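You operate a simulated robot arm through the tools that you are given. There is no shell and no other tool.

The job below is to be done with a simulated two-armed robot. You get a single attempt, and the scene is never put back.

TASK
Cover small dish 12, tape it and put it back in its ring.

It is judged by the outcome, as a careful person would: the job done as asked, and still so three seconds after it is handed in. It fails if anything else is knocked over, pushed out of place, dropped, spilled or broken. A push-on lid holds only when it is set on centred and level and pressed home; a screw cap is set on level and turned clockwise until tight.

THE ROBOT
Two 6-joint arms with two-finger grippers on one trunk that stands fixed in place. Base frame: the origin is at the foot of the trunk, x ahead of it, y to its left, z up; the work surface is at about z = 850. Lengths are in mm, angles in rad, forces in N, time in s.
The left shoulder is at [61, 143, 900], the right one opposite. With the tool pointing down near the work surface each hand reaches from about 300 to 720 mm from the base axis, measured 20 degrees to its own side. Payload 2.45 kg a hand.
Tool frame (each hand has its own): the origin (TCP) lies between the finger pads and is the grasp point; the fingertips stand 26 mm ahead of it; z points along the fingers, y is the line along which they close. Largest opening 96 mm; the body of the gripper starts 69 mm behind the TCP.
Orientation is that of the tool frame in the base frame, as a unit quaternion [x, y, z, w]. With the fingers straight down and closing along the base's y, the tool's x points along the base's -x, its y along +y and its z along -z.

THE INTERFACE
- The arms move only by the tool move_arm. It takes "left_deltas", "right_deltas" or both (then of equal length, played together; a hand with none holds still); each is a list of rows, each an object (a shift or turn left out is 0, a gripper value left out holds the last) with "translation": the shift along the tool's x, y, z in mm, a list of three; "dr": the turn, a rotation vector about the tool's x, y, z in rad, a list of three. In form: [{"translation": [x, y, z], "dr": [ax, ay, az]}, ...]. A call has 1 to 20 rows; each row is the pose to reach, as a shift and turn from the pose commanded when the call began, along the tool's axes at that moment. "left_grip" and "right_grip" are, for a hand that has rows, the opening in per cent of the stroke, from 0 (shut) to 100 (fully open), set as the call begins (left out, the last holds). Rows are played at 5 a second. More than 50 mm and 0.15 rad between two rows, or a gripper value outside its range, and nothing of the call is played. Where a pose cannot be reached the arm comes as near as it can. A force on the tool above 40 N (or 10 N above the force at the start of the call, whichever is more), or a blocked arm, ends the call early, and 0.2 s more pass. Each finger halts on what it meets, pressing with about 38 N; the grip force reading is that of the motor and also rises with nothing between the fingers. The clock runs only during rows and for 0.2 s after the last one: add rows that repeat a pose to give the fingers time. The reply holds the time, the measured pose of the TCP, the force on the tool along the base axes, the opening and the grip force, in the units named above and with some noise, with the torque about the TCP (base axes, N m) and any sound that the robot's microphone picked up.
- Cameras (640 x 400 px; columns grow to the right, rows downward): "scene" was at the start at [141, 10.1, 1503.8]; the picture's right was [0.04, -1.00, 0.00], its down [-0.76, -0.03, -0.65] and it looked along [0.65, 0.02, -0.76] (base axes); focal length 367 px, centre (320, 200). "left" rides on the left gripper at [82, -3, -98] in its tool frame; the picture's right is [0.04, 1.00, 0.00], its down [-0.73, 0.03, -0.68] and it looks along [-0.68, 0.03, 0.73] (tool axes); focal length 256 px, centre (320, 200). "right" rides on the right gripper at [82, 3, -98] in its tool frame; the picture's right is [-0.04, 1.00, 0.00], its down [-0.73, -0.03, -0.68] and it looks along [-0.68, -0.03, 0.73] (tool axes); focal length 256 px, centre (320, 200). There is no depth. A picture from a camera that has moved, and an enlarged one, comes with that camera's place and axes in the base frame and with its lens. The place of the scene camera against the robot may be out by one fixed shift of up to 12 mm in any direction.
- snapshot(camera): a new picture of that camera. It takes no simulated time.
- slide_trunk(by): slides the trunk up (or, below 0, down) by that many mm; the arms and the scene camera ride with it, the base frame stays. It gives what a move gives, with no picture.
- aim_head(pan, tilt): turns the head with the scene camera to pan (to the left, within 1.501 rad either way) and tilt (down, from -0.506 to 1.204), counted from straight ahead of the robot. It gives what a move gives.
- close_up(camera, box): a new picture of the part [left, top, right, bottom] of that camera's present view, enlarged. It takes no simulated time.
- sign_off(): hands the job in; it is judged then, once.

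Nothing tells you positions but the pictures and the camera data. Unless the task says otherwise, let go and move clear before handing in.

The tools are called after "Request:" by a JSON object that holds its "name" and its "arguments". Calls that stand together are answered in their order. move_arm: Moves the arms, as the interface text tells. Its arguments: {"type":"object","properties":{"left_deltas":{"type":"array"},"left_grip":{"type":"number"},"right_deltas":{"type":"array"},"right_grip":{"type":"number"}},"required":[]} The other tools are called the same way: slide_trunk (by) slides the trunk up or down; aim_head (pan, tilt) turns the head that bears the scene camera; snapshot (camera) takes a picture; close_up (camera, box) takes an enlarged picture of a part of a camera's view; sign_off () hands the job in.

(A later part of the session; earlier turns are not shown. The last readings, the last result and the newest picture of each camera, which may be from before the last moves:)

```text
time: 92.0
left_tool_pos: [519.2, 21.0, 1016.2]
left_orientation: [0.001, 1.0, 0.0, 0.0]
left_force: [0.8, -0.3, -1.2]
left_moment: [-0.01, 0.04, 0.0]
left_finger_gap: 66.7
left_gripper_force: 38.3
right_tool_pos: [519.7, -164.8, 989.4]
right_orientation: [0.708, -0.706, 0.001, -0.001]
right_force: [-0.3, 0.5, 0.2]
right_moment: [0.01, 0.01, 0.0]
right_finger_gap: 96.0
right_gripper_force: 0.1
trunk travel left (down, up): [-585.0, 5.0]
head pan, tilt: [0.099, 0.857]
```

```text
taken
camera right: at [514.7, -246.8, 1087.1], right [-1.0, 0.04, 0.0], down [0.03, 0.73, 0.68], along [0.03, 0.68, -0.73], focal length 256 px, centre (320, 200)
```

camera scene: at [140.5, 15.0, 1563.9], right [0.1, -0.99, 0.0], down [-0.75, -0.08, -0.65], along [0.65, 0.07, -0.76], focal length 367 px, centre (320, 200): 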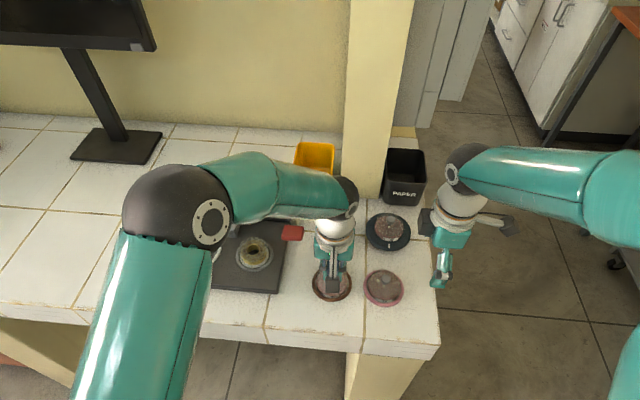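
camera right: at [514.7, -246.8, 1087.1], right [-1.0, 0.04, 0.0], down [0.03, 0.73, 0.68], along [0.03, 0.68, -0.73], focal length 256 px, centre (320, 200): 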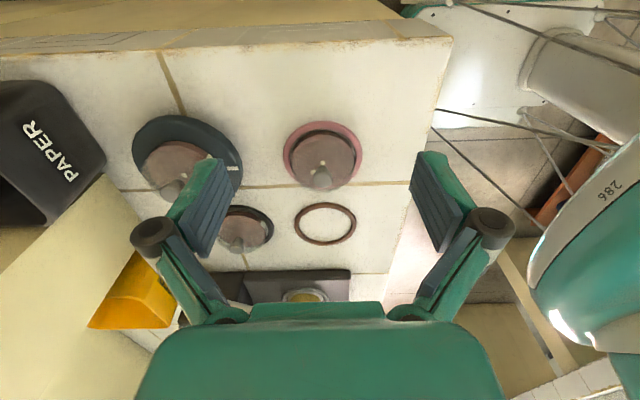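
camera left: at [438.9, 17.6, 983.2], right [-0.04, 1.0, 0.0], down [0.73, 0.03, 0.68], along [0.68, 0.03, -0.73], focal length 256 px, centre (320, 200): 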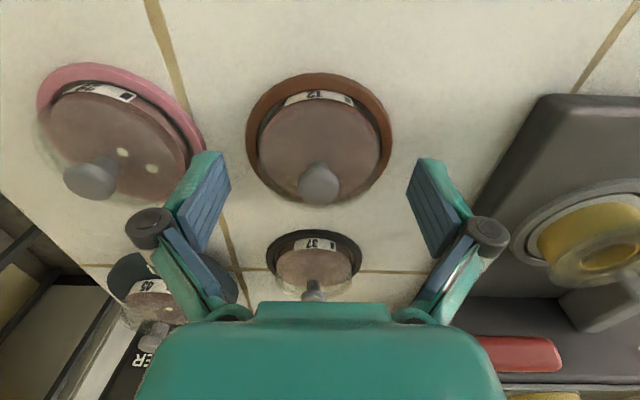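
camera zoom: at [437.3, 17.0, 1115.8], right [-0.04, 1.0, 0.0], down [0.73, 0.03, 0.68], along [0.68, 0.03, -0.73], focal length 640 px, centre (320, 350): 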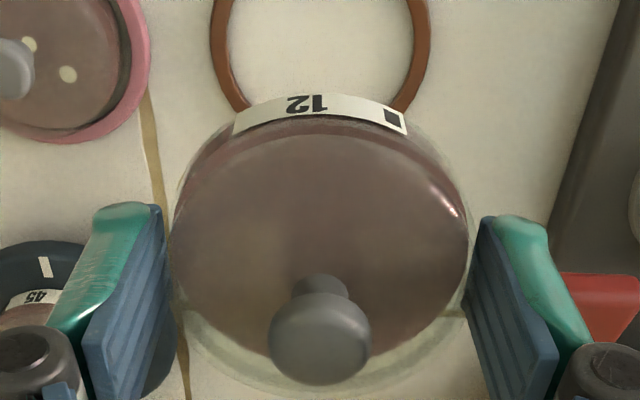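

Request:
{"name": "move_arm", "arguments": {"left_deltas": [{"translation": [0, 15, 0]}, {"translation": [0, 40, 0]}, {"translation": [0, 65, 0]}, {"translation": [0, 90, 0]}, {"translation": [0, 115, 0]}, {"translation": [0, 140, 0]}, {"translation": [0, 165, 0]}, {"translation": [-5, 190, 0]}, {"translation": [-12, 215, 0]}, {"translation": [-19, 240, 0]}, {"translation": [-26, 262, 0]}, {"translation": [-33, 280, 0]}, {"translation": [-40, 293, 0]}, {"translation": [-44, 298, 0]}, {"translation": [-44, 298, 0]}]}}

Request:
{"name": "snapshot", "arguments": {"camera": "left"}}

Request:
{"name": "snapshot", "arguments": {"camera": "scene"}}

Request:
{"name": "close_up", "arguments": {"camera": "right", "box": [275, 190, 375, 270]}}

```text
time: 95.2
left_tool_pos: [561.8, 319.4, 1017.9]
left_orientation: [0.0, 1.0, 0.0, -0.001]
left_force: [-0.8, 0.8, -1.0]
left_moment: [-0.01, 0.03, 0.01]
left_finger_gap: 66.6
left_gripper_force: 38.0
right_tool_pos: [520.3, -164.1, 989.8]
right_orientation: [0.708, -0.707, 0.001, -0.001]
right_force: [-0.6, -0.5, -0.6]
right_moment: [0.01, -0.04, 0.0]
right_finger_gap: 96.0
right_gripper_force: 0.0
trunk travel left (down, up): [-585.0, 5.0]
head pan, tilt: [0.099, 0.857]
```

```text
taken
camera left: at [481.2, 316.0, 1116.3], right [-0.04, 1.0, 0.0], down [0.73, 0.03, 0.68], along [0.68, 0.03, -0.73], focal length 256 px, centre (320, 200)
```

left: 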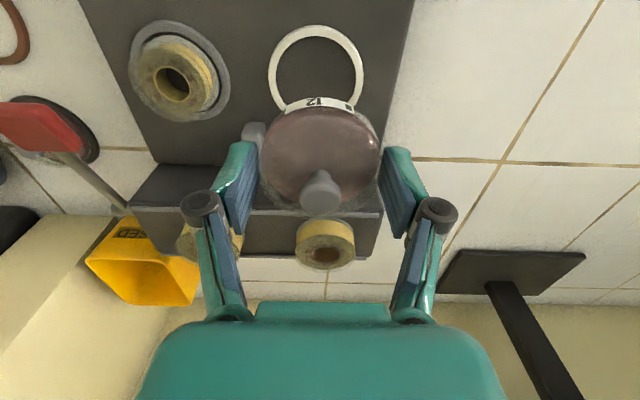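

```text
taken
camera scene: at [141.0, 15.1, 1563.8], right [0.1, -0.99, 0.0], down [-0.75, -0.08, -0.65], along [0.65, 0.07, -0.76], focal length 367 px, centre (320, 200)
```

scene: 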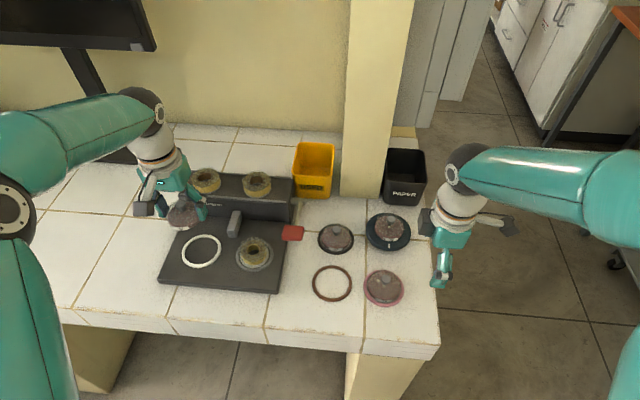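

```text
5.00 times, centred on (325, 230) of right
camera zoom: at [514.7, -246.8, 1087.2], right [-1.0, 0.04, 0.0], down [0.03, 0.73, 0.68], along [0.03, 0.68, -0.73], focal length 1280 px, centre (295, 50)
```

zoom: 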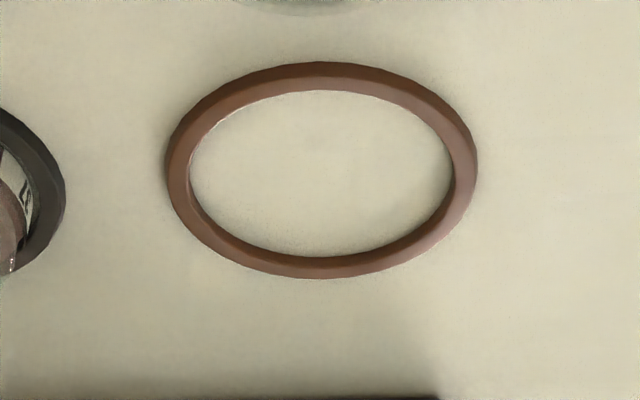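

Dish is over the machine. I'll bring the right hand round so its camera can watch the white ring from the side while I lower the dish.

Request:
{"name": "move_arm", "arguments": {"right_deltas": [{"translation": [-20, 0, -40]}, {"translation": [-60, 0, -60]}, {"translation": [-105, -5, -60]}, {"translation": [-150, -15, -60]}, {"translation": [-195, -25, -60]}, {"translation": [-235, -35, -55]}, {"translation": [-270, -43, -45]}, {"translation": [-290, -43, -30]}, {"translation": [-290, -43, -30]}]}}

Request:
{"name": "snapshot", "arguments": {"camera": "right"}}

Request:
{"name": "close_up", "arguments": {"camera": "left", "box": [200, 0, 440, 220]}}

```text
time: 97.2
left_tool_pos: [561.0, 319.0, 1019.1]
left_orientation: [0.0, 1.0, 0.0, 0.0]
left_force: [-0.1, 0.8, -0.6]
left_moment: [-0.01, 0.01, 0.0]
left_finger_gap: 66.8
left_gripper_force: 38.6
right_tool_pos: [573.0, 113.6, 1029.3]
right_orientation: [-0.698, 0.716, 0.0, 0.009]
right_force: [0.1, 0.7, -0.5]
right_moment: [-0.03, 0.01, 0.01]
right_finger_gap: 96.0
right_gripper_force: 0.1
trunk travel left (down, up): [-585.0, 5.0]
head pan, tilt: [0.099, 0.857]
```

```text
taken
camera right: at [564.3, 31.6, 1126.7], right [-1.0, 0.07, -0.01], down [0.04, 0.72, 0.69], along [0.05, 0.69, -0.73], focal length 256 px, centre (320, 200)
```

right: 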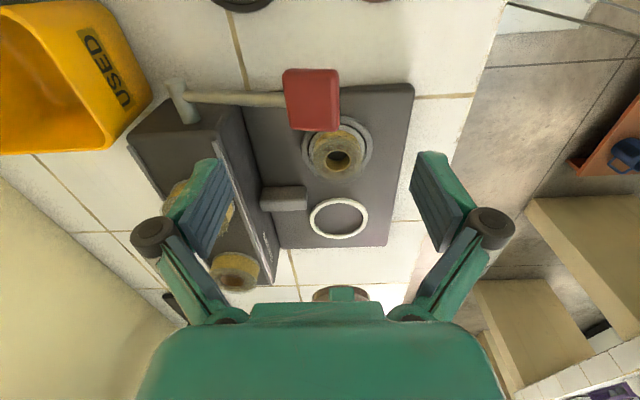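

```text
1.82 times, centred on (320, 110) of left
camera zoom: at [481.2, 316.1, 1117.9], right [-0.04, 1.0, 0.0], down [0.73, 0.03, 0.68], along [0.68, 0.03, -0.73], focal length 465 px, centre (320, 364)
```

zoom: 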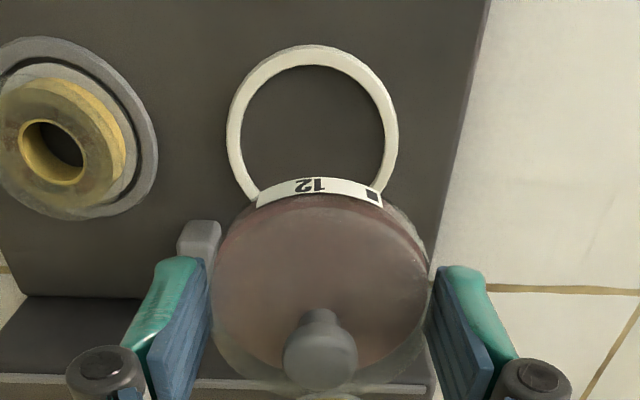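

The white ring is about 4 mm right of the dish and the dish about 2 mm short in depth. I'll correct and lower partway, then compare from both cameras.

Request:
{"name": "move_arm", "arguments": {"left_deltas": [{"translation": [-1, -2, 10]}, {"translation": [-2, -4, 30]}, {"translation": [-2, -4.1, 55]}, {"translation": [-2, -4.1, 80]}, {"translation": [-2, -4.1, 90]}, {"translation": [-2, -4.1, 90]}]}}

Request:
{"name": "close_up", "arguments": {"camera": "right", "box": [260, 170, 420, 290]}}

Request:
{"name": "close_up", "arguments": {"camera": "left", "box": [200, 20, 440, 220]}}

```text
time: 98.5
left_tool_pos: [564.4, 315.5, 925.9]
left_orientation: [0.0, 1.0, 0.0, -0.001]
left_force: [0.4, -0.6, -1.3]
left_moment: [-0.03, -0.02, 0.01]
left_finger_gap: 66.7
left_gripper_force: 37.8
right_tool_pos: [571.0, 113.9, 1021.5]
right_orientation: [-0.698, 0.716, 0.001, 0.004]
right_force: [-0.3, -0.1, -0.1]
right_moment: [0.01, 0.01, 0.03]
right_finger_gap: 96.0
right_gripper_force: 0.0
trunk travel left (down, up): [-585.0, 5.0]
head pan, tilt: [0.099, 0.857]
```

```text
3.33 times, centred on (340, 230) of right
camera zoom: at [564.3, 31.5, 1119.9], right [-1.0, 0.06, 0.0], down [0.04, 0.73, 0.69], along [0.05, 0.68, -0.73], focal length 853 px, centre (253, 100)
```

zoom: 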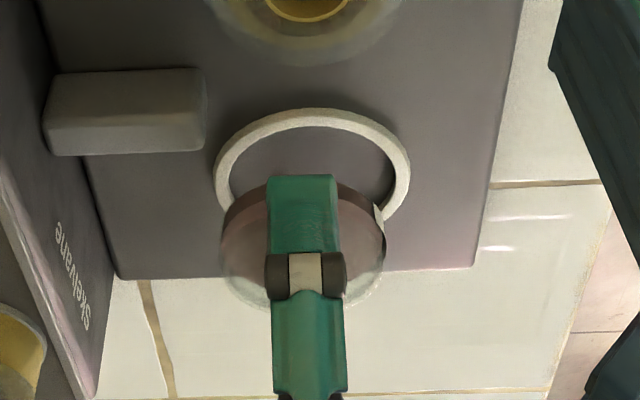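

```text
2.00 times, centred on (320, 120) of left
camera zoom: at [484.1, 312.4, 1025.2], right [-0.04, 1.0, 0.0], down [0.73, 0.03, 0.68], along [0.68, 0.03, -0.73], focal length 512 px, centre (320, 360)
```

zoom: 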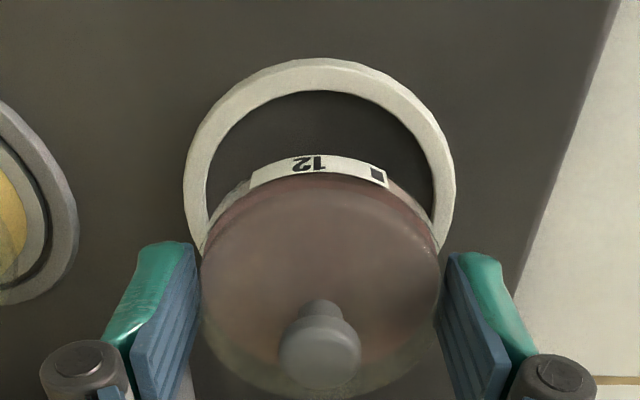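

Both views agree the dish is about 4 mm too far forward of the white ring (whose top is near z 873). Correcting and coming lower.

Request:
{"name": "move_arm", "arguments": {"left_deltas": [{"translation": [4.3, -0.3, 2]}, {"translation": [4.3, -0.3, 9]}, {"translation": [4.3, -0.3, 13]}, {"translation": [4.3, -0.3, 13]}]}}

Request:
{"name": "close_up", "arguments": {"camera": "right", "box": [280, 170, 400, 260]}}

Request:
{"name": "close_up", "arguments": {"camera": "left", "box": [220, 40, 420, 200]}}

```text
time: 99.5
left_tool_pos: [560.0, 313.7, 913.5]
left_orientation: [0.0, 1.0, 0.0, 0.0]
left_force: [0.1, 0.2, -0.7]
left_moment: [-0.05, 0.0, 0.01]
left_finger_gap: 66.7
left_gripper_force: 37.7
right_tool_pos: [570.6, 113.7, 1019.1]
right_orientation: [-0.698, 0.716, 0.001, 0.002]
right_force: [-0.2, -0.9, -0.3]
right_moment: [0.02, 0.02, 0.0]
right_finger_gap: 96.1
right_gripper_force: 0.1
trunk travel left (down, up): [-585.0, 5.0]
head pan, tilt: [0.099, 0.857]
```

```text
4.44 times, centred on (340, 215) of right
camera zoom: at [564.4, 31.5, 1117.3], right [-1.0, 0.06, 0.0], down [0.05, 0.73, 0.68], along [0.04, 0.68, -0.73], focal length 1138 px, centre (231, 133)
```

zoom: 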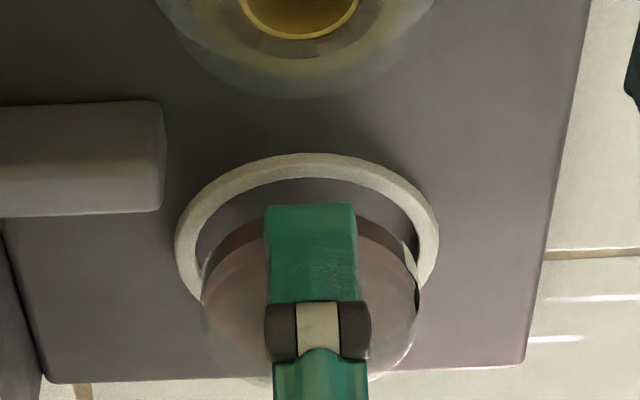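

```text
2.50 times, centred on (320, 120) of left
camera zoom: at [478.7, 310.9, 1011.8], right [-0.04, 1.0, 0.0], down [0.73, 0.03, 0.68], along [0.68, 0.03, -0.73], focal length 640 px, centre (320, 400)
```

zoom: 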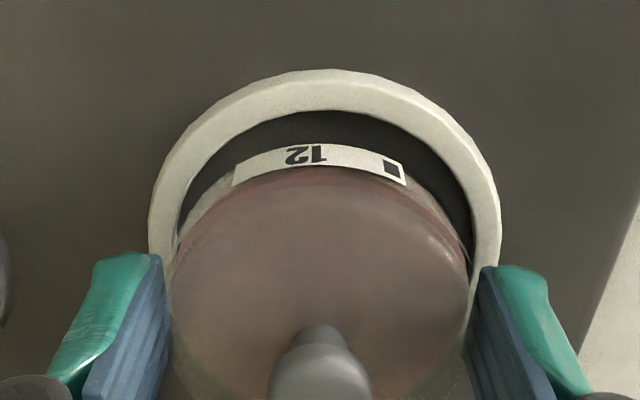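

Request:
{"name": "move_arm", "arguments": {"left_deltas": [{"translation": [0, 0.8, 2]}, {"translation": [0, 0.8, 4.5]}, {"translation": [0, 0.8, 7]}, {"translation": [0, 0.8, 7]}]}}

Request:
{"name": "close_up", "arguments": {"camera": "right", "box": [290, 175, 390, 250]}}

Request:
{"name": "close_up", "arguments": {"camera": "left", "box": [220, 40, 420, 200]}}

```text
time: 100.5
left_tool_pos: [559.2, 314.8, 905.5]
left_orientation: [0.0, 1.0, 0.0, -0.001]
left_force: [-0.6, -0.4, -3.1]
left_moment: [-0.01, 0.0, 0.02]
left_finger_gap: 66.9
left_gripper_force: 38.2
right_tool_pos: [572.4, 114.7, 1017.7]
right_orientation: [-0.698, 0.716, 0.003, 0.001]
right_force: [-0.4, 0.1, 0.0]
right_moment: [-0.02, 0.02, 0.0]
right_finger_gap: 96.1
right_gripper_force: 0.0
trunk travel left (down, up): [-585.0, 5.0]
head pan, tilt: [0.099, 0.857]
```

```text
5.33 times, centred on (340, 212) of right
camera zoom: at [564.6, 31.5, 1115.8], right [-1.0, 0.06, 0.0], down [0.05, 0.73, 0.68], along [0.04, 0.68, -0.73], focal length 1365 px, centre (213, 133)
```

zoom: 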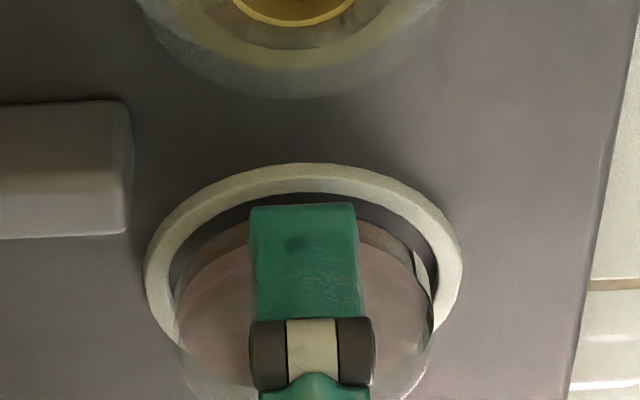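

```text
2.50 times, centred on (320, 120) of left
camera zoom: at [479.3, 311.5, 1004.6], right [-0.04, 1.0, 0.0], down [0.73, 0.03, 0.68], along [0.68, 0.03, -0.73], focal length 640 px, centre (320, 400)
```

zoom: 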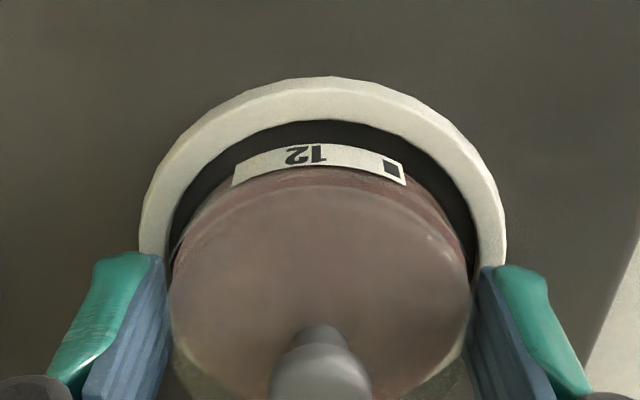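

Aligned within about half a millimetre. Lowering into the ring in small steps.

Request:
{"name": "move_arm", "arguments": {"left_deltas": [{"translation": [0.3, 0.2, 1]}, {"translation": [0.3, 0.2, 2]}, {"translation": [0.3, 0.2, 3]}, {"translation": [0.3, 0.2, 4]}, {"translation": [0.3, 0.2, 4]}]}}

Request:
{"name": "close_up", "arguments": {"camera": "right", "box": [290, 175, 390, 250]}}

Request:
{"name": "close_up", "arguments": {"camera": "left", "box": [220, 40, 420, 200]}}

```text
time: 101.8
left_tool_pos: [559.7, 314.6, 903.1]
left_orientation: [0.0, 1.0, -0.001, 0.0]
left_force: [-0.7, -0.1, -3.7]
left_moment: [0.01, 0.01, 0.0]
left_finger_gap: 66.6
left_gripper_force: 38.1
right_tool_pos: [571.5, 113.6, 1017.1]
right_orientation: [-0.698, 0.716, 0.002, 0.0]
right_force: [-0.1, -0.3, -0.1]
right_moment: [-0.02, -0.04, 0.0]
right_finger_gap: 96.1
right_gripper_force: 0.0
trunk travel left (down, up): [-585.0, 5.0]
head pan, tilt: [0.099, 0.857]
```

```text
5.33 times, centred on (340, 212) of right
camera zoom: at [564.7, 31.5, 1114.9], right [-1.0, 0.06, 0.0], down [0.05, 0.73, 0.68], along [0.04, 0.68, -0.73], focal length 1365 px, centre (213, 133)
```

zoom: 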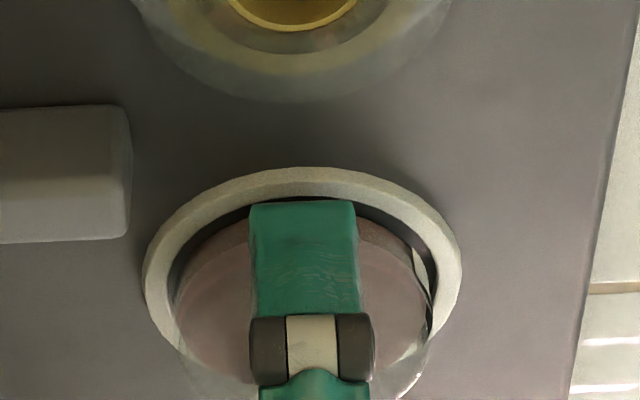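

```text
2.50 times, centred on (320, 120) of left
camera zoom: at [479.1, 312.2, 1001.7], right [-0.04, 1.0, 0.0], down [0.73, 0.03, 0.68], along [0.68, 0.03, -0.73], focal length 640 px, centre (320, 400)
```

zoom: 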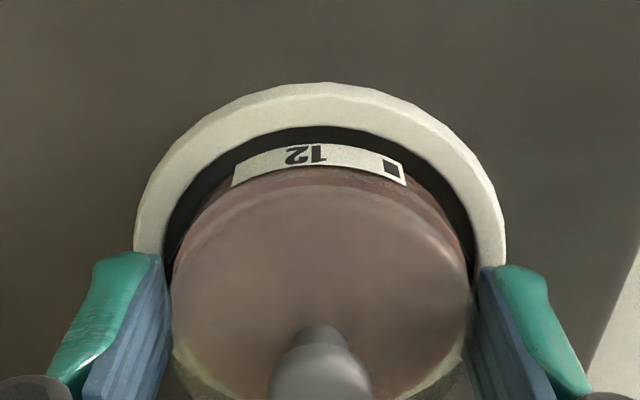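

Request:
{"name": "move_arm", "arguments": {"left_deltas": [{"translation": [0, -0.4, 1]}, {"translation": [0, -0.4, 2]}, {"translation": [0, -0.4, 3]}, {"translation": [0, -0.4, 4]}, {"translation": [0, -0.4, 4]}]}}

Request:
{"name": "close_up", "arguments": {"camera": "right", "box": [290, 175, 390, 250]}}

Request:
{"name": "close_up", "arguments": {"camera": "left", "box": [220, 40, 420, 200]}}

```text
time: 103.0
left_tool_pos: [558.9, 314.4, 899.3]
left_orientation: [0.0, 1.0, 0.0, 0.0]
left_force: [0.7, -0.1, 0.7]
left_moment: [0.02, 0.04, -0.04]
left_finger_gap: 66.7
left_gripper_force: 38.3
right_tool_pos: [570.1, 113.6, 1016.5]
right_orientation: [-0.699, 0.715, 0.002, 0.0]
right_force: [-0.1, 0.2, 0.5]
right_moment: [-0.02, 0.0, 0.0]
right_finger_gap: 96.1
right_gripper_force: 0.0
trunk travel left (down, up): [-585.0, 5.0]
head pan, tilt: [0.099, 0.857]
```

```text
5.33 times, centred on (340, 212) of right
camera zoom: at [564.4, 31.3, 1114.6], right [-1.0, 0.06, 0.0], down [0.05, 0.73, 0.68], along [0.04, 0.68, -0.73], focal length 1365 px, centre (213, 133)
```

zoom: 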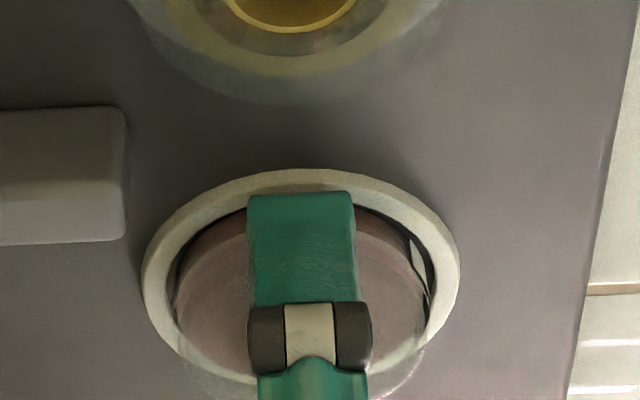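

```text
2.50 times, centred on (320, 120) of left
camera zoom: at [478.9, 311.8, 998.3], right [-0.04, 1.0, 0.0], down [0.73, 0.03, 0.68], along [0.68, 0.03, -0.73], focal length 640 px, centre (320, 400)
```

zoom: 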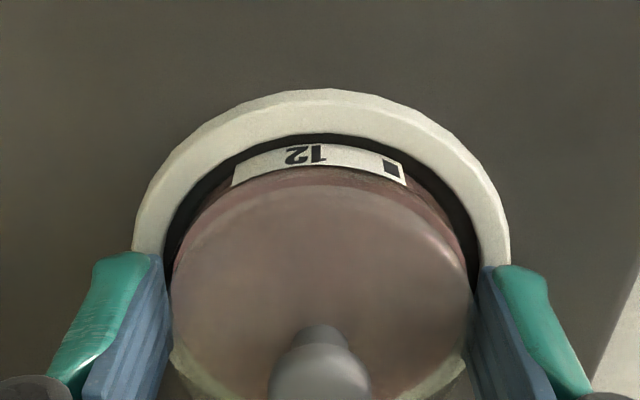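

Request:
{"name": "move_arm", "arguments": {"left_deltas": [{"translation": [0, 0, 1]}, {"translation": [0, 0, 2]}, {"translation": [0, 0, 2]}]}}

Request:
{"name": "close_up", "arguments": {"camera": "right", "box": [290, 175, 390, 250]}}

Request:
{"name": "close_up", "arguments": {"camera": "left", "box": [220, 40, 420, 200]}}

```text
time: 103.8
left_tool_pos: [559.2, 315.0, 899.2]
left_orientation: [0.0, 1.0, 0.001, 0.003]
left_force: [2.9, 1.9, 16.4]
left_moment: [-0.06, 0.15, -0.09]
left_finger_gap: 66.6
left_gripper_force: 37.8
right_tool_pos: [569.6, 113.1, 1016.7]
right_orientation: [-0.699, 0.715, 0.003, 0.0]
right_force: [-0.3, 1.0, 0.3]
right_moment: [0.01, 0.0, 0.01]
right_finger_gap: 95.7
right_gripper_force: 0.0
trunk travel left (down, up): [-585.0, 5.0]
head pan, tilt: [0.099, 0.857]
```

```text
5.33 times, centred on (340, 212) of right
camera zoom: at [563.5, 30.9, 1114.9], right [-1.0, 0.06, 0.0], down [0.05, 0.73, 0.68], along [0.04, 0.68, -0.73], focal length 1365 px, centre (213, 133)
```

zoom: 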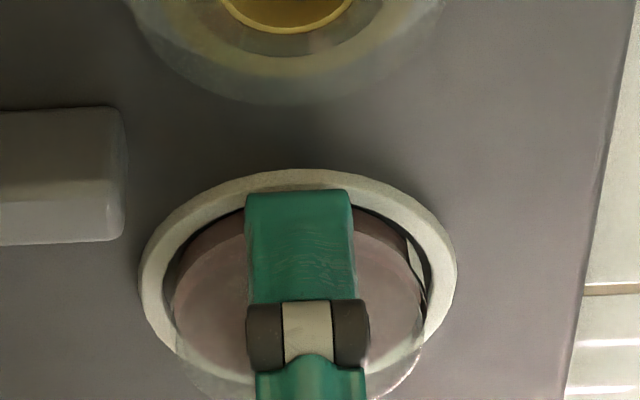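

```text
2.50 times, centred on (320, 120) of left
camera zoom: at [478.2, 311.7, 997.3], right [-0.04, 1.0, 0.0], down [0.73, 0.03, 0.68], along [0.68, 0.03, -0.73], focal length 640 px, centre (320, 400)
```

zoom: 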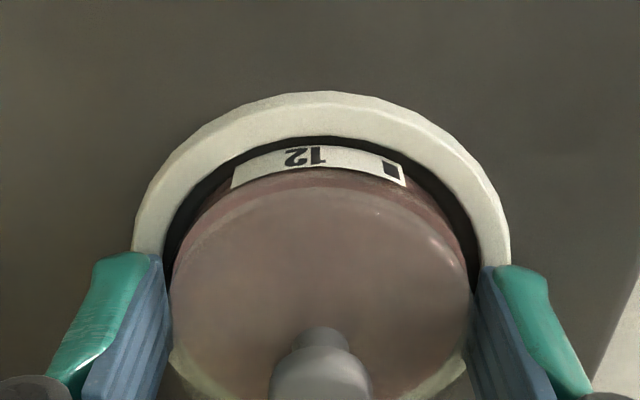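

Contact (16 N): the dish is down. I'll take off the downward push and open the fingers.

Request:
{"name": "move_arm", "arguments": {"left_deltas": [{"translation": [0, 0, -1.5]}, {"translation": [0, 0, -1.5]}]}}

Request:
{"name": "move_arm", "arguments": {"left_deltas": [{"translation": [0, 0, 0]}, {"translation": [0, 0, 0]}, {"translation": [0, 0, 0]}], "left_grip": 82}}

Request:
{"name": "close_up", "arguments": {"camera": "right", "box": [290, 175, 390, 250]}}

Request:
{"name": "close_up", "arguments": {"camera": "left", "box": [220, 40, 420, 200]}}

```text
time: 104.3
left_tool_pos: [558.6, 316.5, 898.0]
left_orientation: [0.0, 1.0, 0.0, 0.0]
left_force: [2.6, 0.2, 8.9]
left_moment: [0.25, -0.26, -0.03]
left_finger_gap: 66.8
left_gripper_force: 38.2
right_tool_pos: [570.8, 113.5, 1016.7]
right_orientation: [-0.698, 0.716, 0.001, 0.0]
right_force: [-0.2, -0.4, -0.7]
right_moment: [0.02, 0.01, 0.0]
right_finger_gap: 96.0
right_gripper_force: 0.0
trunk travel left (down, up): [-585.0, 5.0]
head pan, tilt: [0.099, 0.857]
```

```text
time: 105.2
left_tool_pos: [559.0, 314.7, 897.9]
left_orientation: [0.0, 1.0, 0.0, 0.0]
left_force: [-0.1, 0.2, 0.0]
left_moment: [0.0, 0.0, -0.01]
left_finger_gap: 78.6
left_gripper_force: 0.2
right_tool_pos: [572.0, 113.4, 1016.5]
right_orientation: [-0.698, 0.716, 0.002, 0.0]
right_force: [-0.6, 0.5, -1.0]
right_moment: [-0.01, -0.01, -0.01]
right_finger_gap: 95.9
right_gripper_force: 0.1
trunk travel left (down, up): [-585.0, 5.0]
head pan, tilt: [0.099, 0.857]
```

```text
5.33 times, centred on (340, 212) of right
camera zoom: at [564.4, 31.3, 1114.3], right [-1.0, 0.06, 0.0], down [0.05, 0.73, 0.68], along [0.04, 0.68, -0.73], focal length 1365 px, centre (213, 133)
```

zoom: 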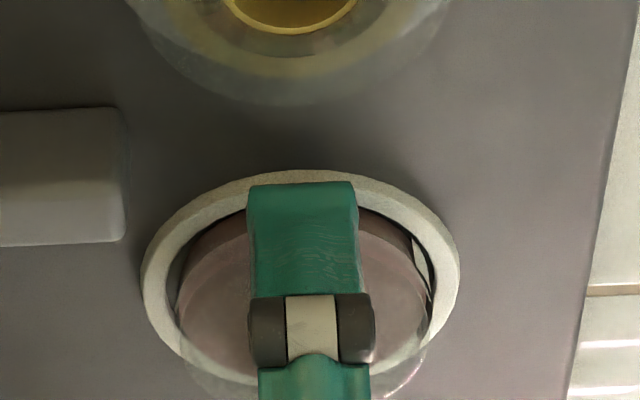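

```text
2.50 times, centred on (320, 120) of left
camera zoom: at [478.6, 311.8, 997.3], right [-0.04, 1.0, 0.0], down [0.73, 0.03, 0.68], along [0.68, 0.03, -0.73], focal length 640 px, centre (320, 400)
```

zoom: 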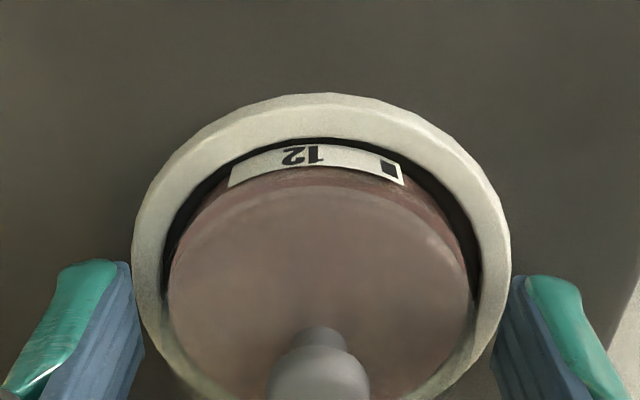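

Released with the lid undisturbed. Raising the left hand straight up and checking the dish in the ring.

Request:
{"name": "move_arm", "arguments": {"left_deltas": [{"translation": [0, 0, -15]}, {"translation": [0, 0, -45]}, {"translation": [0, 0, -85]}, {"translation": [30, 20, -110]}, {"translation": [60, 45, -120]}, {"translation": [60, 45, -120]}]}}

Request:
{"name": "close_up", "arguments": {"camera": "right", "box": [250, 150, 410, 270]}}

Request:
{"name": "snapshot", "arguments": {"camera": "left"}}

Request:
{"name": "close_up", "arguments": {"camera": "scene", "box": [140, 160, 320, 300]}}

```text
time: 106.5
left_tool_pos: [500.2, 359.4, 1017.1]
left_orientation: [0.0, 1.0, 0.0, -0.001]
left_force: [0.9, 0.0, -0.1]
left_moment: [-0.03, 0.03, 0.01]
left_finger_gap: 78.9
left_gripper_force: 0.1
right_tool_pos: [571.1, 113.6, 1015.2]
right_orientation: [-0.698, 0.716, 0.004, -0.001]
right_force: [0.4, 0.1, 0.2]
right_moment: [-0.02, 0.01, -0.01]
right_finger_gap: 95.8
right_gripper_force: 0.1
trunk travel left (down, up): [-585.0, 5.0]
head pan, tilt: [0.099, 0.857]
```

```text
3.33 times, centred on (330, 210) of right
camera zoom: at [564.9, 31.2, 1114.0], right [-1.0, 0.06, 0.0], down [0.05, 0.73, 0.68], along [0.04, 0.68, -0.73], focal length 853 px, centre (287, 167)
```

zoom: 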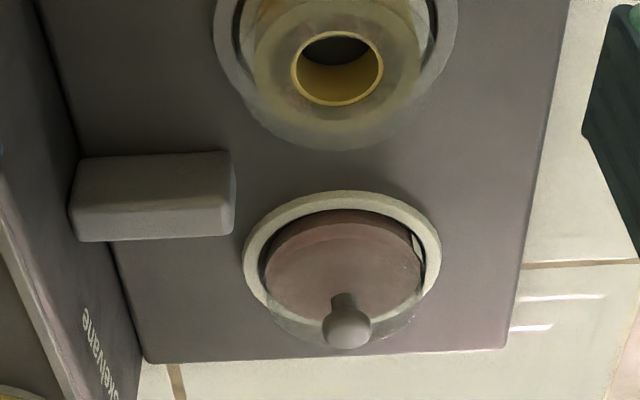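

```text
taken
camera left: at [418.7, 356.7, 1116.8], right [-0.04, 1.0, 0.0], down [0.73, 0.03, 0.68], along [0.68, 0.03, -0.73], focal length 256 px, centre (320, 200)
```

left: 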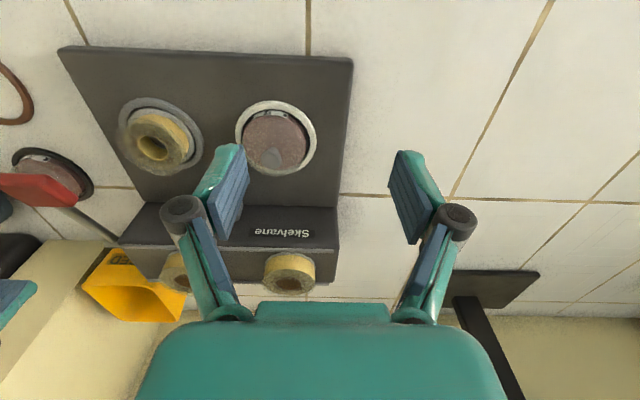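

```text
2.86 times, centred on (230, 230) of scene
camera zoom: at [141.6, 15.0, 1563.8], right [0.1, -0.99, 0.0], down [-0.75, -0.08, -0.65], along [0.65, 0.07, -0.76], focal length 1049 px, centre (577, 114)
```

zoom: 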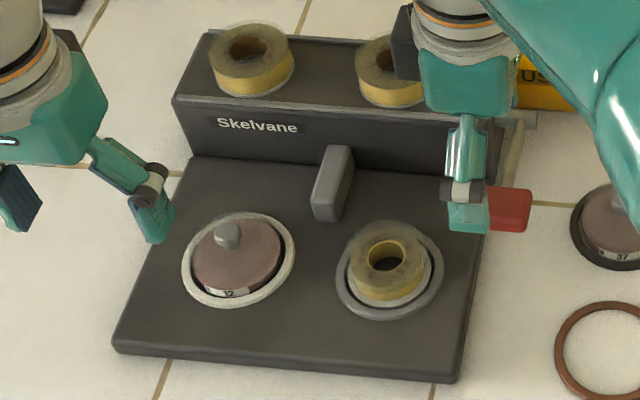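

Dish 12 sits in the machine's white ring with its lid on. Next is the lever. I'll take the right hand away and bring the left hand, closed, above the red handle.

Request:
{"name": "move_arm", "arguments": {"right_deltas": [{"translation": [10, 0, -40]}, {"translation": [50, 5, -55]}, {"translation": [95, 12, -55]}, {"translation": [140, 20, -55]}, {"translation": [185, 30, -55]}, {"translation": [230, 40, -55]}, {"translation": [275, 43, -55]}, {"translation": [300, 43, -45]}, {"translation": [300, 43, -45]}]}}

Request:
{"name": "move_arm", "arguments": {"left_deltas": [{"translation": [0, -40, -10]}, {"translation": [0, -85, -15]}, {"translation": [-5, -130, -15]}, {"translation": [-20, -170, -15]}, {"translation": [-40, -205, -15]}, {"translation": [-60, -235, -15]}, {"translation": [-75, -251, -5]}, {"translation": [-75, -251, 5]}, {"translation": [-75, -251, 5]}], "left_grip": 0}}

Request:
{"name": "snapshot", "arguments": {"camera": "left"}}

Request:
{"name": "close_up", "arguments": {"camera": "scene", "box": [140, 160, 320, 300]}}

Request:
{"name": "snapshot", "arguments": {"camera": "right"}}

```text
time: 108.5
left_tool_pos: [499.6, 359.5, 1018.1]
left_orientation: [0.0, 1.0, 0.0, 0.001]
left_force: [-0.2, -0.2, 0.2]
left_moment: [0.0, 0.02, 0.01]
left_finger_gap: 78.9
left_gripper_force: 0.2
right_tool_pos: [519.1, -174.3, 1066.2]
right_orientation: [0.708, -0.706, 0.001, -0.001]
right_force: [-0.2, 0.4, 0.4]
right_moment: [-0.07, 0.0, 0.0]
right_finger_gap: 96.2
right_gripper_force: 0.1
trunk travel left (down, up): [-585.0, 5.0]
head pan, tilt: [0.099, 0.857]
```

```text
time: 110.5
left_tool_pos: [574.5, 109.2, 1013.6]
left_orientation: [0.0, 1.0, -0.001, 0.0]
left_force: [-0.7, -0.2, -0.7]
left_moment: [-0.07, 0.01, 0.01]
left_finger_gap: 0.0
left_gripper_force: 28.1
right_tool_pos: [520.1, -174.0, 1065.1]
right_orientation: [0.708, -0.707, 0.001, -0.001]
right_force: [-0.6, 0.5, 0.5]
right_moment: [0.0, -0.01, -0.03]
right_finger_gap: 95.9
right_gripper_force: 0.1
trunk travel left (down, up): [-585.0, 5.0]
head pan, tilt: [0.099, 0.857]
```

```text
taken
camera left: at [494.1, 105.9, 1111.4], right [-0.04, 1.0, 0.0], down [0.73, 0.03, 0.68], along [0.68, 0.03, -0.73], focal length 256 px, centre (320, 200)
```

left: 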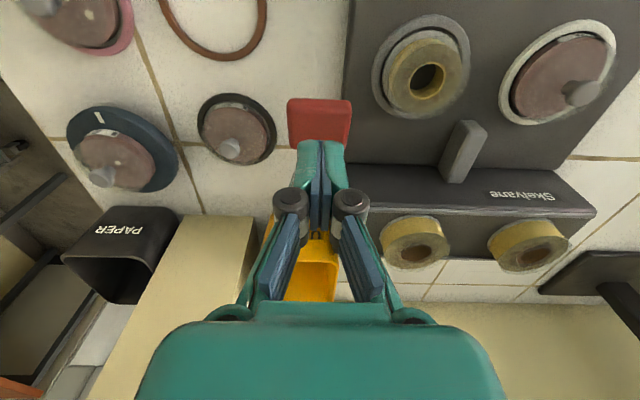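

```text
2.86 times, centred on (230, 230) of scene
camera zoom: at [141.1, 14.9, 1563.8], right [0.1, -0.99, 0.0], down [-0.75, -0.08, -0.65], along [0.65, 0.07, -0.76], focal length 1049 px, centre (577, 114)
```

zoom: 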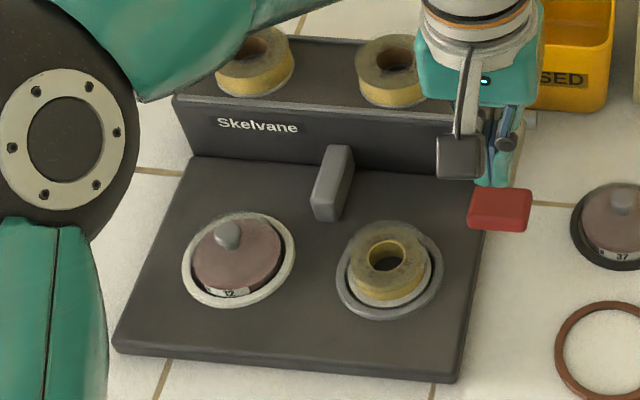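

```text
taken
camera right: at [514.4, -256.3, 1164.7], right [-1.0, 0.04, 0.0], down [0.03, 0.73, 0.68], along [0.03, 0.68, -0.73], focal length 256 px, centre (320, 200)
```

right: 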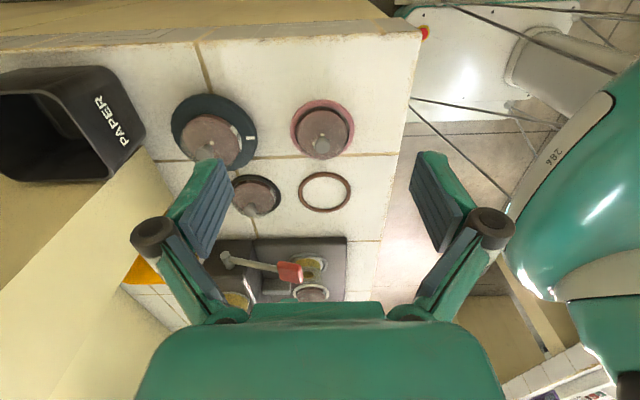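

Handle is right under the fingers. Descending to it and pressing down gradually.

Request:
{"name": "move_arm", "arguments": {"left_deltas": [{"translation": [3.5, 0, 10]}, {"translation": [3.5, 0, 20]}, {"translation": [3.5, 0, 26]}, {"translation": [3.5, 0, 30]}, {"translation": [3.5, 0, 34]}, {"translation": [3.5, 0, 38]}, {"translation": [3.5, 0, 38]}]}}

Request:
{"name": "close_up", "arguments": {"camera": "right", "box": [190, 220, 350, 310]}}

Request:
{"name": "close_up", "arguments": {"camera": "scene", "box": [140, 160, 320, 300]}}

```text
time: 112.2
left_tool_pos: [570.7, 108.8, 975.4]
left_orientation: [0.0, 1.0, 0.0, -0.001]
left_force: [-1.6, -0.1, 1.9]
left_moment: [0.01, 0.03, 0.0]
left_finger_gap: 5.7
left_gripper_force: 28.6
right_tool_pos: [518.1, -174.1, 1065.9]
right_orientation: [0.708, -0.706, 0.001, -0.001]
right_force: [-0.3, 0.4, -0.2]
right_moment: [0.02, 0.0, -0.03]
right_finger_gap: 96.3
right_gripper_force: 0.0
trunk travel left (down, up): [-585.0, 5.0]
head pan, tilt: [0.099, 0.857]
```

```text
4.00 times, centred on (270, 265) of right
camera zoom: at [514.0, -256.2, 1164.9], right [-1.0, 0.04, 0.0], down [0.03, 0.73, 0.68], along [0.03, 0.68, -0.73], focal length 1024 px, centre (520, -60)
```

zoom: 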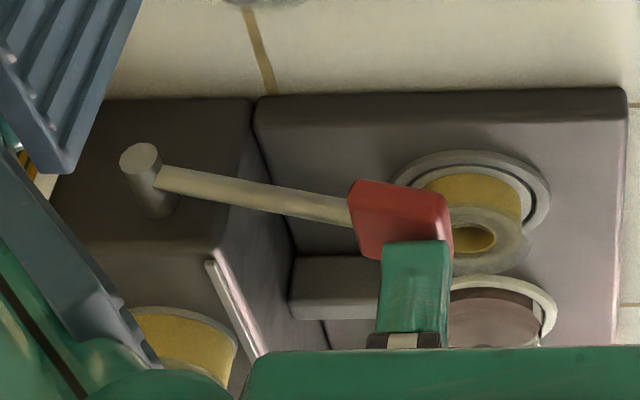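

```text
2.86 times, centred on (230, 230) of scene
camera zoom: at [140.6, 15.1, 1563.9], right [0.1, -0.99, 0.0], down [-0.75, -0.08, -0.65], along [0.65, 0.07, -0.76], focal length 1049 px, centre (577, 114)
```

zoom: 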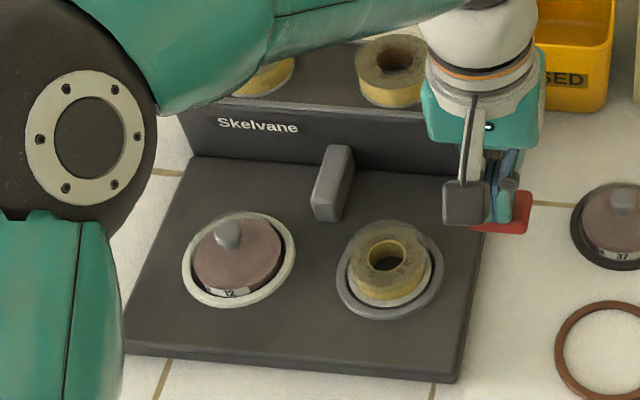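

Touching the handle. Continuing to press down.

Request:
{"name": "move_arm", "arguments": {"left_deltas": [{"translation": [0, 0, 4]}, {"translation": [0, 0, 8]}, {"translation": [0, 0, 12]}, {"translation": [0, 0, 16]}, {"translation": [0, 0, 20]}, {"translation": [0, 0, 20]}]}}

Request:
{"name": "close_up", "arguments": {"camera": "right", "box": [190, 220, 350, 310]}}

Request:
{"name": "close_up", "arguments": {"camera": "scene", "box": [140, 160, 320, 300]}}

```text
time: 113.5
left_tool_pos: [571.2, 108.6, 955.6]
left_orientation: [-0.001, 1.0, 0.0, 0.0]
left_force: [-0.1, 1.1, 1.8]
left_moment: [0.0, 0.03, -0.03]
left_finger_gap: 6.1
left_gripper_force: 28.3
right_tool_pos: [518.5, -174.5, 1067.4]
right_orientation: [0.708, -0.706, 0.0, -0.001]
right_force: [-0.5, -0.6, 0.7]
right_moment: [0.01, 0.04, -0.01]
right_finger_gap: 95.9
right_gripper_force: 0.0
trunk travel left (down, up): [-585.0, 5.0]
head pan, tilt: [0.099, 0.857]
```

```text
4.00 times, centred on (270, 265) of right
camera zoom: at [514.0, -256.1, 1164.9], right [-1.0, 0.04, 0.0], down [0.03, 0.73, 0.68], along [0.03, 0.68, -0.73], focal length 1024 px, centre (520, -60)
```

zoom: 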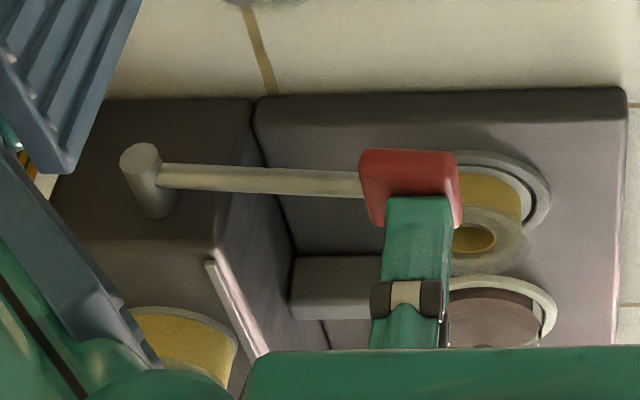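

```text
2.86 times, centred on (230, 230) of scene
camera zoom: at [140.6, 15.1, 1563.9], right [0.1, -0.99, 0.0], down [-0.75, -0.08, -0.65], along [0.65, 0.07, -0.76], focal length 1049 px, centre (577, 114)
```

zoom: 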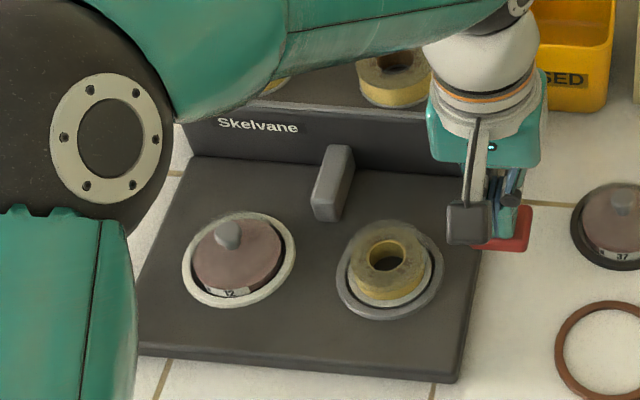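

Request:
{"name": "move_arm", "arguments": {"left_deltas": [{"translation": [0, 0, 4]}, {"translation": [0, 0, 8]}, {"translation": [0, 0, 12]}, {"translation": [0, 0, 16]}, {"translation": [0, 0, 20]}, {"translation": [0, 0, 20]}]}}

Request:
{"name": "close_up", "arguments": {"camera": "right", "box": [190, 220, 350, 310]}}

Request:
{"name": "close_up", "arguments": {"camera": "scene", "box": [140, 160, 320, 300]}}

```text
time: 115.0
left_tool_pos: [571.2, 108.8, 936.1]
left_orientation: [0.0, 1.0, 0.0, 0.0]
left_force: [-2.4, -0.4, 3.6]
left_moment: [0.0, 0.0, -0.01]
left_finger_gap: 6.1
left_gripper_force: 28.9
right_tool_pos: [519.9, -174.5, 1066.2]
right_orientation: [0.708, -0.706, 0.001, 0.0]
right_force: [-0.4, -0.4, -0.4]
right_moment: [-0.01, -0.02, -0.03]
right_finger_gap: 95.9
right_gripper_force: 0.0
trunk travel left (down, up): [-585.0, 5.0]
head pan, tilt: [0.099, 0.857]
```

```text
4.00 times, centred on (270, 265) of right
camera zoom: at [513.7, -256.4, 1165.0], right [-1.0, 0.04, 0.0], down [0.03, 0.73, 0.68], along [0.03, 0.68, -0.73], focal length 1024 px, centre (520, -60)
```

zoom: 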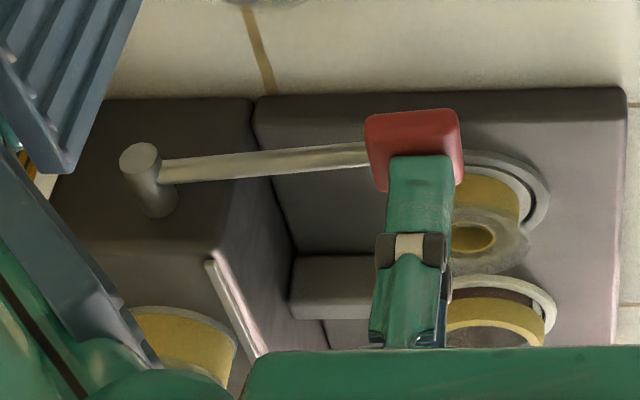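

```text
2.86 times, centred on (230, 230) of scene
camera zoom: at [140.1, 14.8, 1563.9], right [0.1, -0.99, 0.0], down [-0.75, -0.08, -0.65], along [0.65, 0.07, -0.76], focal length 1049 px, centre (577, 114)
```

zoom: 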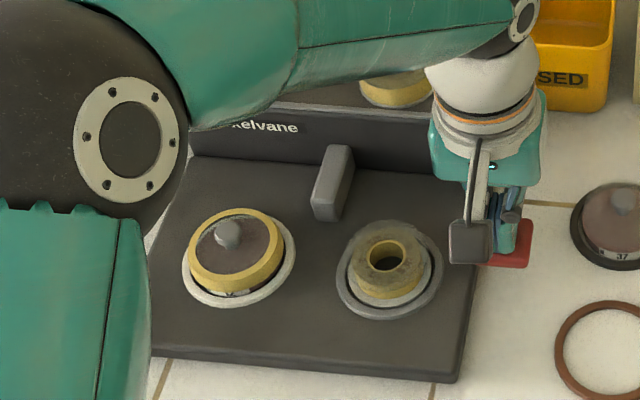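

A yellow tape band has appeared around the dish and lid. Checking it closely.

Request:
{"name": "close_up", "arguments": {"camera": "scene", "box": [180, 225, 270, 280]}}

Request:
{"name": "close_up", "arguments": {"camera": "left", "box": [380, 0, 640, 200]}}

```text
7.11 times, centred on (225, 252) of scene
camera zoom: at [140.1, 14.8, 1563.9], right [0.1, -0.99, 0.0], down [-0.75, -0.08, -0.65], along [0.65, 0.07, -0.76], focal length 2610 px, centre (996, -173)
```

zoom: 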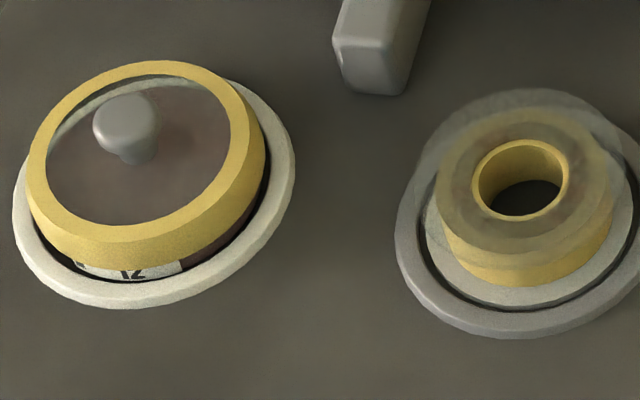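

```text
2.00 times, centred on (510, 100) of left
camera zoom: at [490.6, 105.8, 1034.3], right [-0.04, 1.0, 0.0], down [0.73, 0.03, 0.68], along [0.68, 0.03, -0.73], focal length 512 px, centre (-60, 400)
```

zoom: 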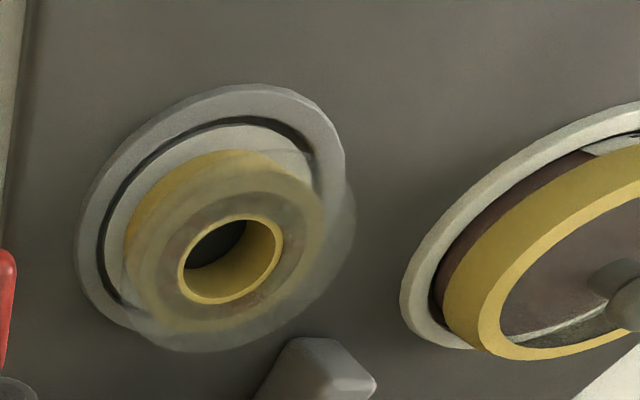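

The tape band runs right round the lid and dish. Letting the lever back up and checking the result.

Request:
{"name": "move_arm", "arguments": {"left_deltas": [{"translation": [0, 0, -8]}, {"translation": [0, 0, -18]}, {"translation": [0, 0, -28]}, {"translation": [0, 0, -40]}, {"translation": [0, 0, -55]}, {"translation": [0, 0, -80]}, {"translation": [0, 0, -90]}, {"translation": [0, 0, -90]}]}}

Request:
{"name": "snapshot", "arguments": {"camera": "left"}}

Request:
{"name": "close_up", "arguments": {"camera": "right", "box": [190, 220, 350, 310]}}

Request:
{"name": "close_up", "arguments": {"camera": "scene", "box": [140, 160, 320, 300]}}

```text
time: 116.8
left_tool_pos: [568.8, 110.0, 1026.1]
left_orientation: [0.0, 1.0, 0.0, 0.0]
left_force: [-0.4, -0.2, 0.3]
left_moment: [-0.01, -0.01, 0.01]
left_finger_gap: 0.1
left_gripper_force: 28.7
right_tool_pos: [519.9, -174.6, 1066.6]
right_orientation: [0.708, -0.707, 0.001, 0.0]
right_force: [0.6, -0.5, 0.8]
right_moment: [-0.02, -0.03, -0.02]
right_finger_gap: 96.2
right_gripper_force: 0.0
trunk travel left (down, up): [-585.0, 5.0]
head pan, tilt: [0.099, 0.857]
```

```text
taken
camera left: at [488.9, 106.7, 1124.6], right [-0.04, 1.0, 0.0], down [0.73, 0.03, 0.68], along [0.68, 0.03, -0.73], focal length 256 px, centre (320, 200)
```

left: 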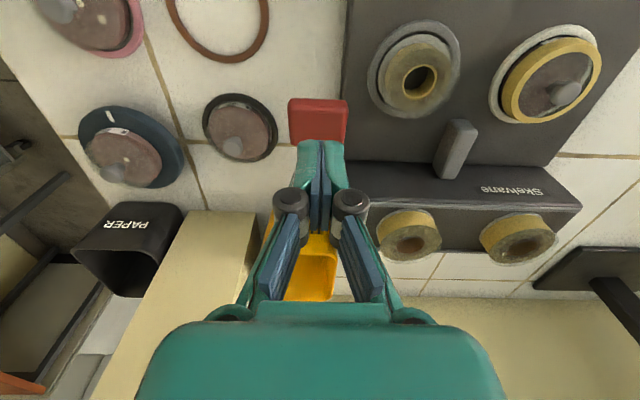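

```text
4.00 times, centred on (270, 265) of right
camera zoom: at [514.2, -256.2, 1164.8], right [-1.0, 0.04, 0.0], down [0.03, 0.73, 0.68], along [0.03, 0.68, -0.73], focal length 1024 px, centre (520, -60)
```

zoom: 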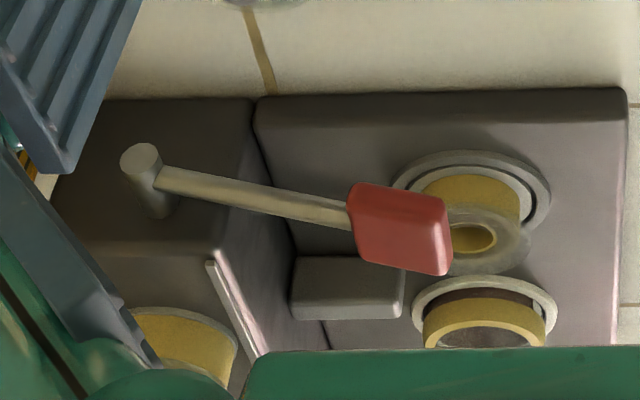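

```text
2.86 times, centred on (230, 230) of scene
camera zoom: at [140.8, 15.1, 1563.8], right [0.1, -0.99, 0.0], down [-0.75, -0.08, -0.65], along [0.65, 0.07, -0.76], focal length 1049 px, centre (577, 114)
```

zoom: 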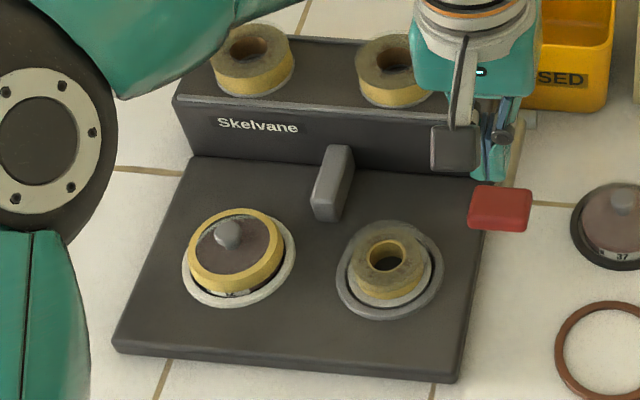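

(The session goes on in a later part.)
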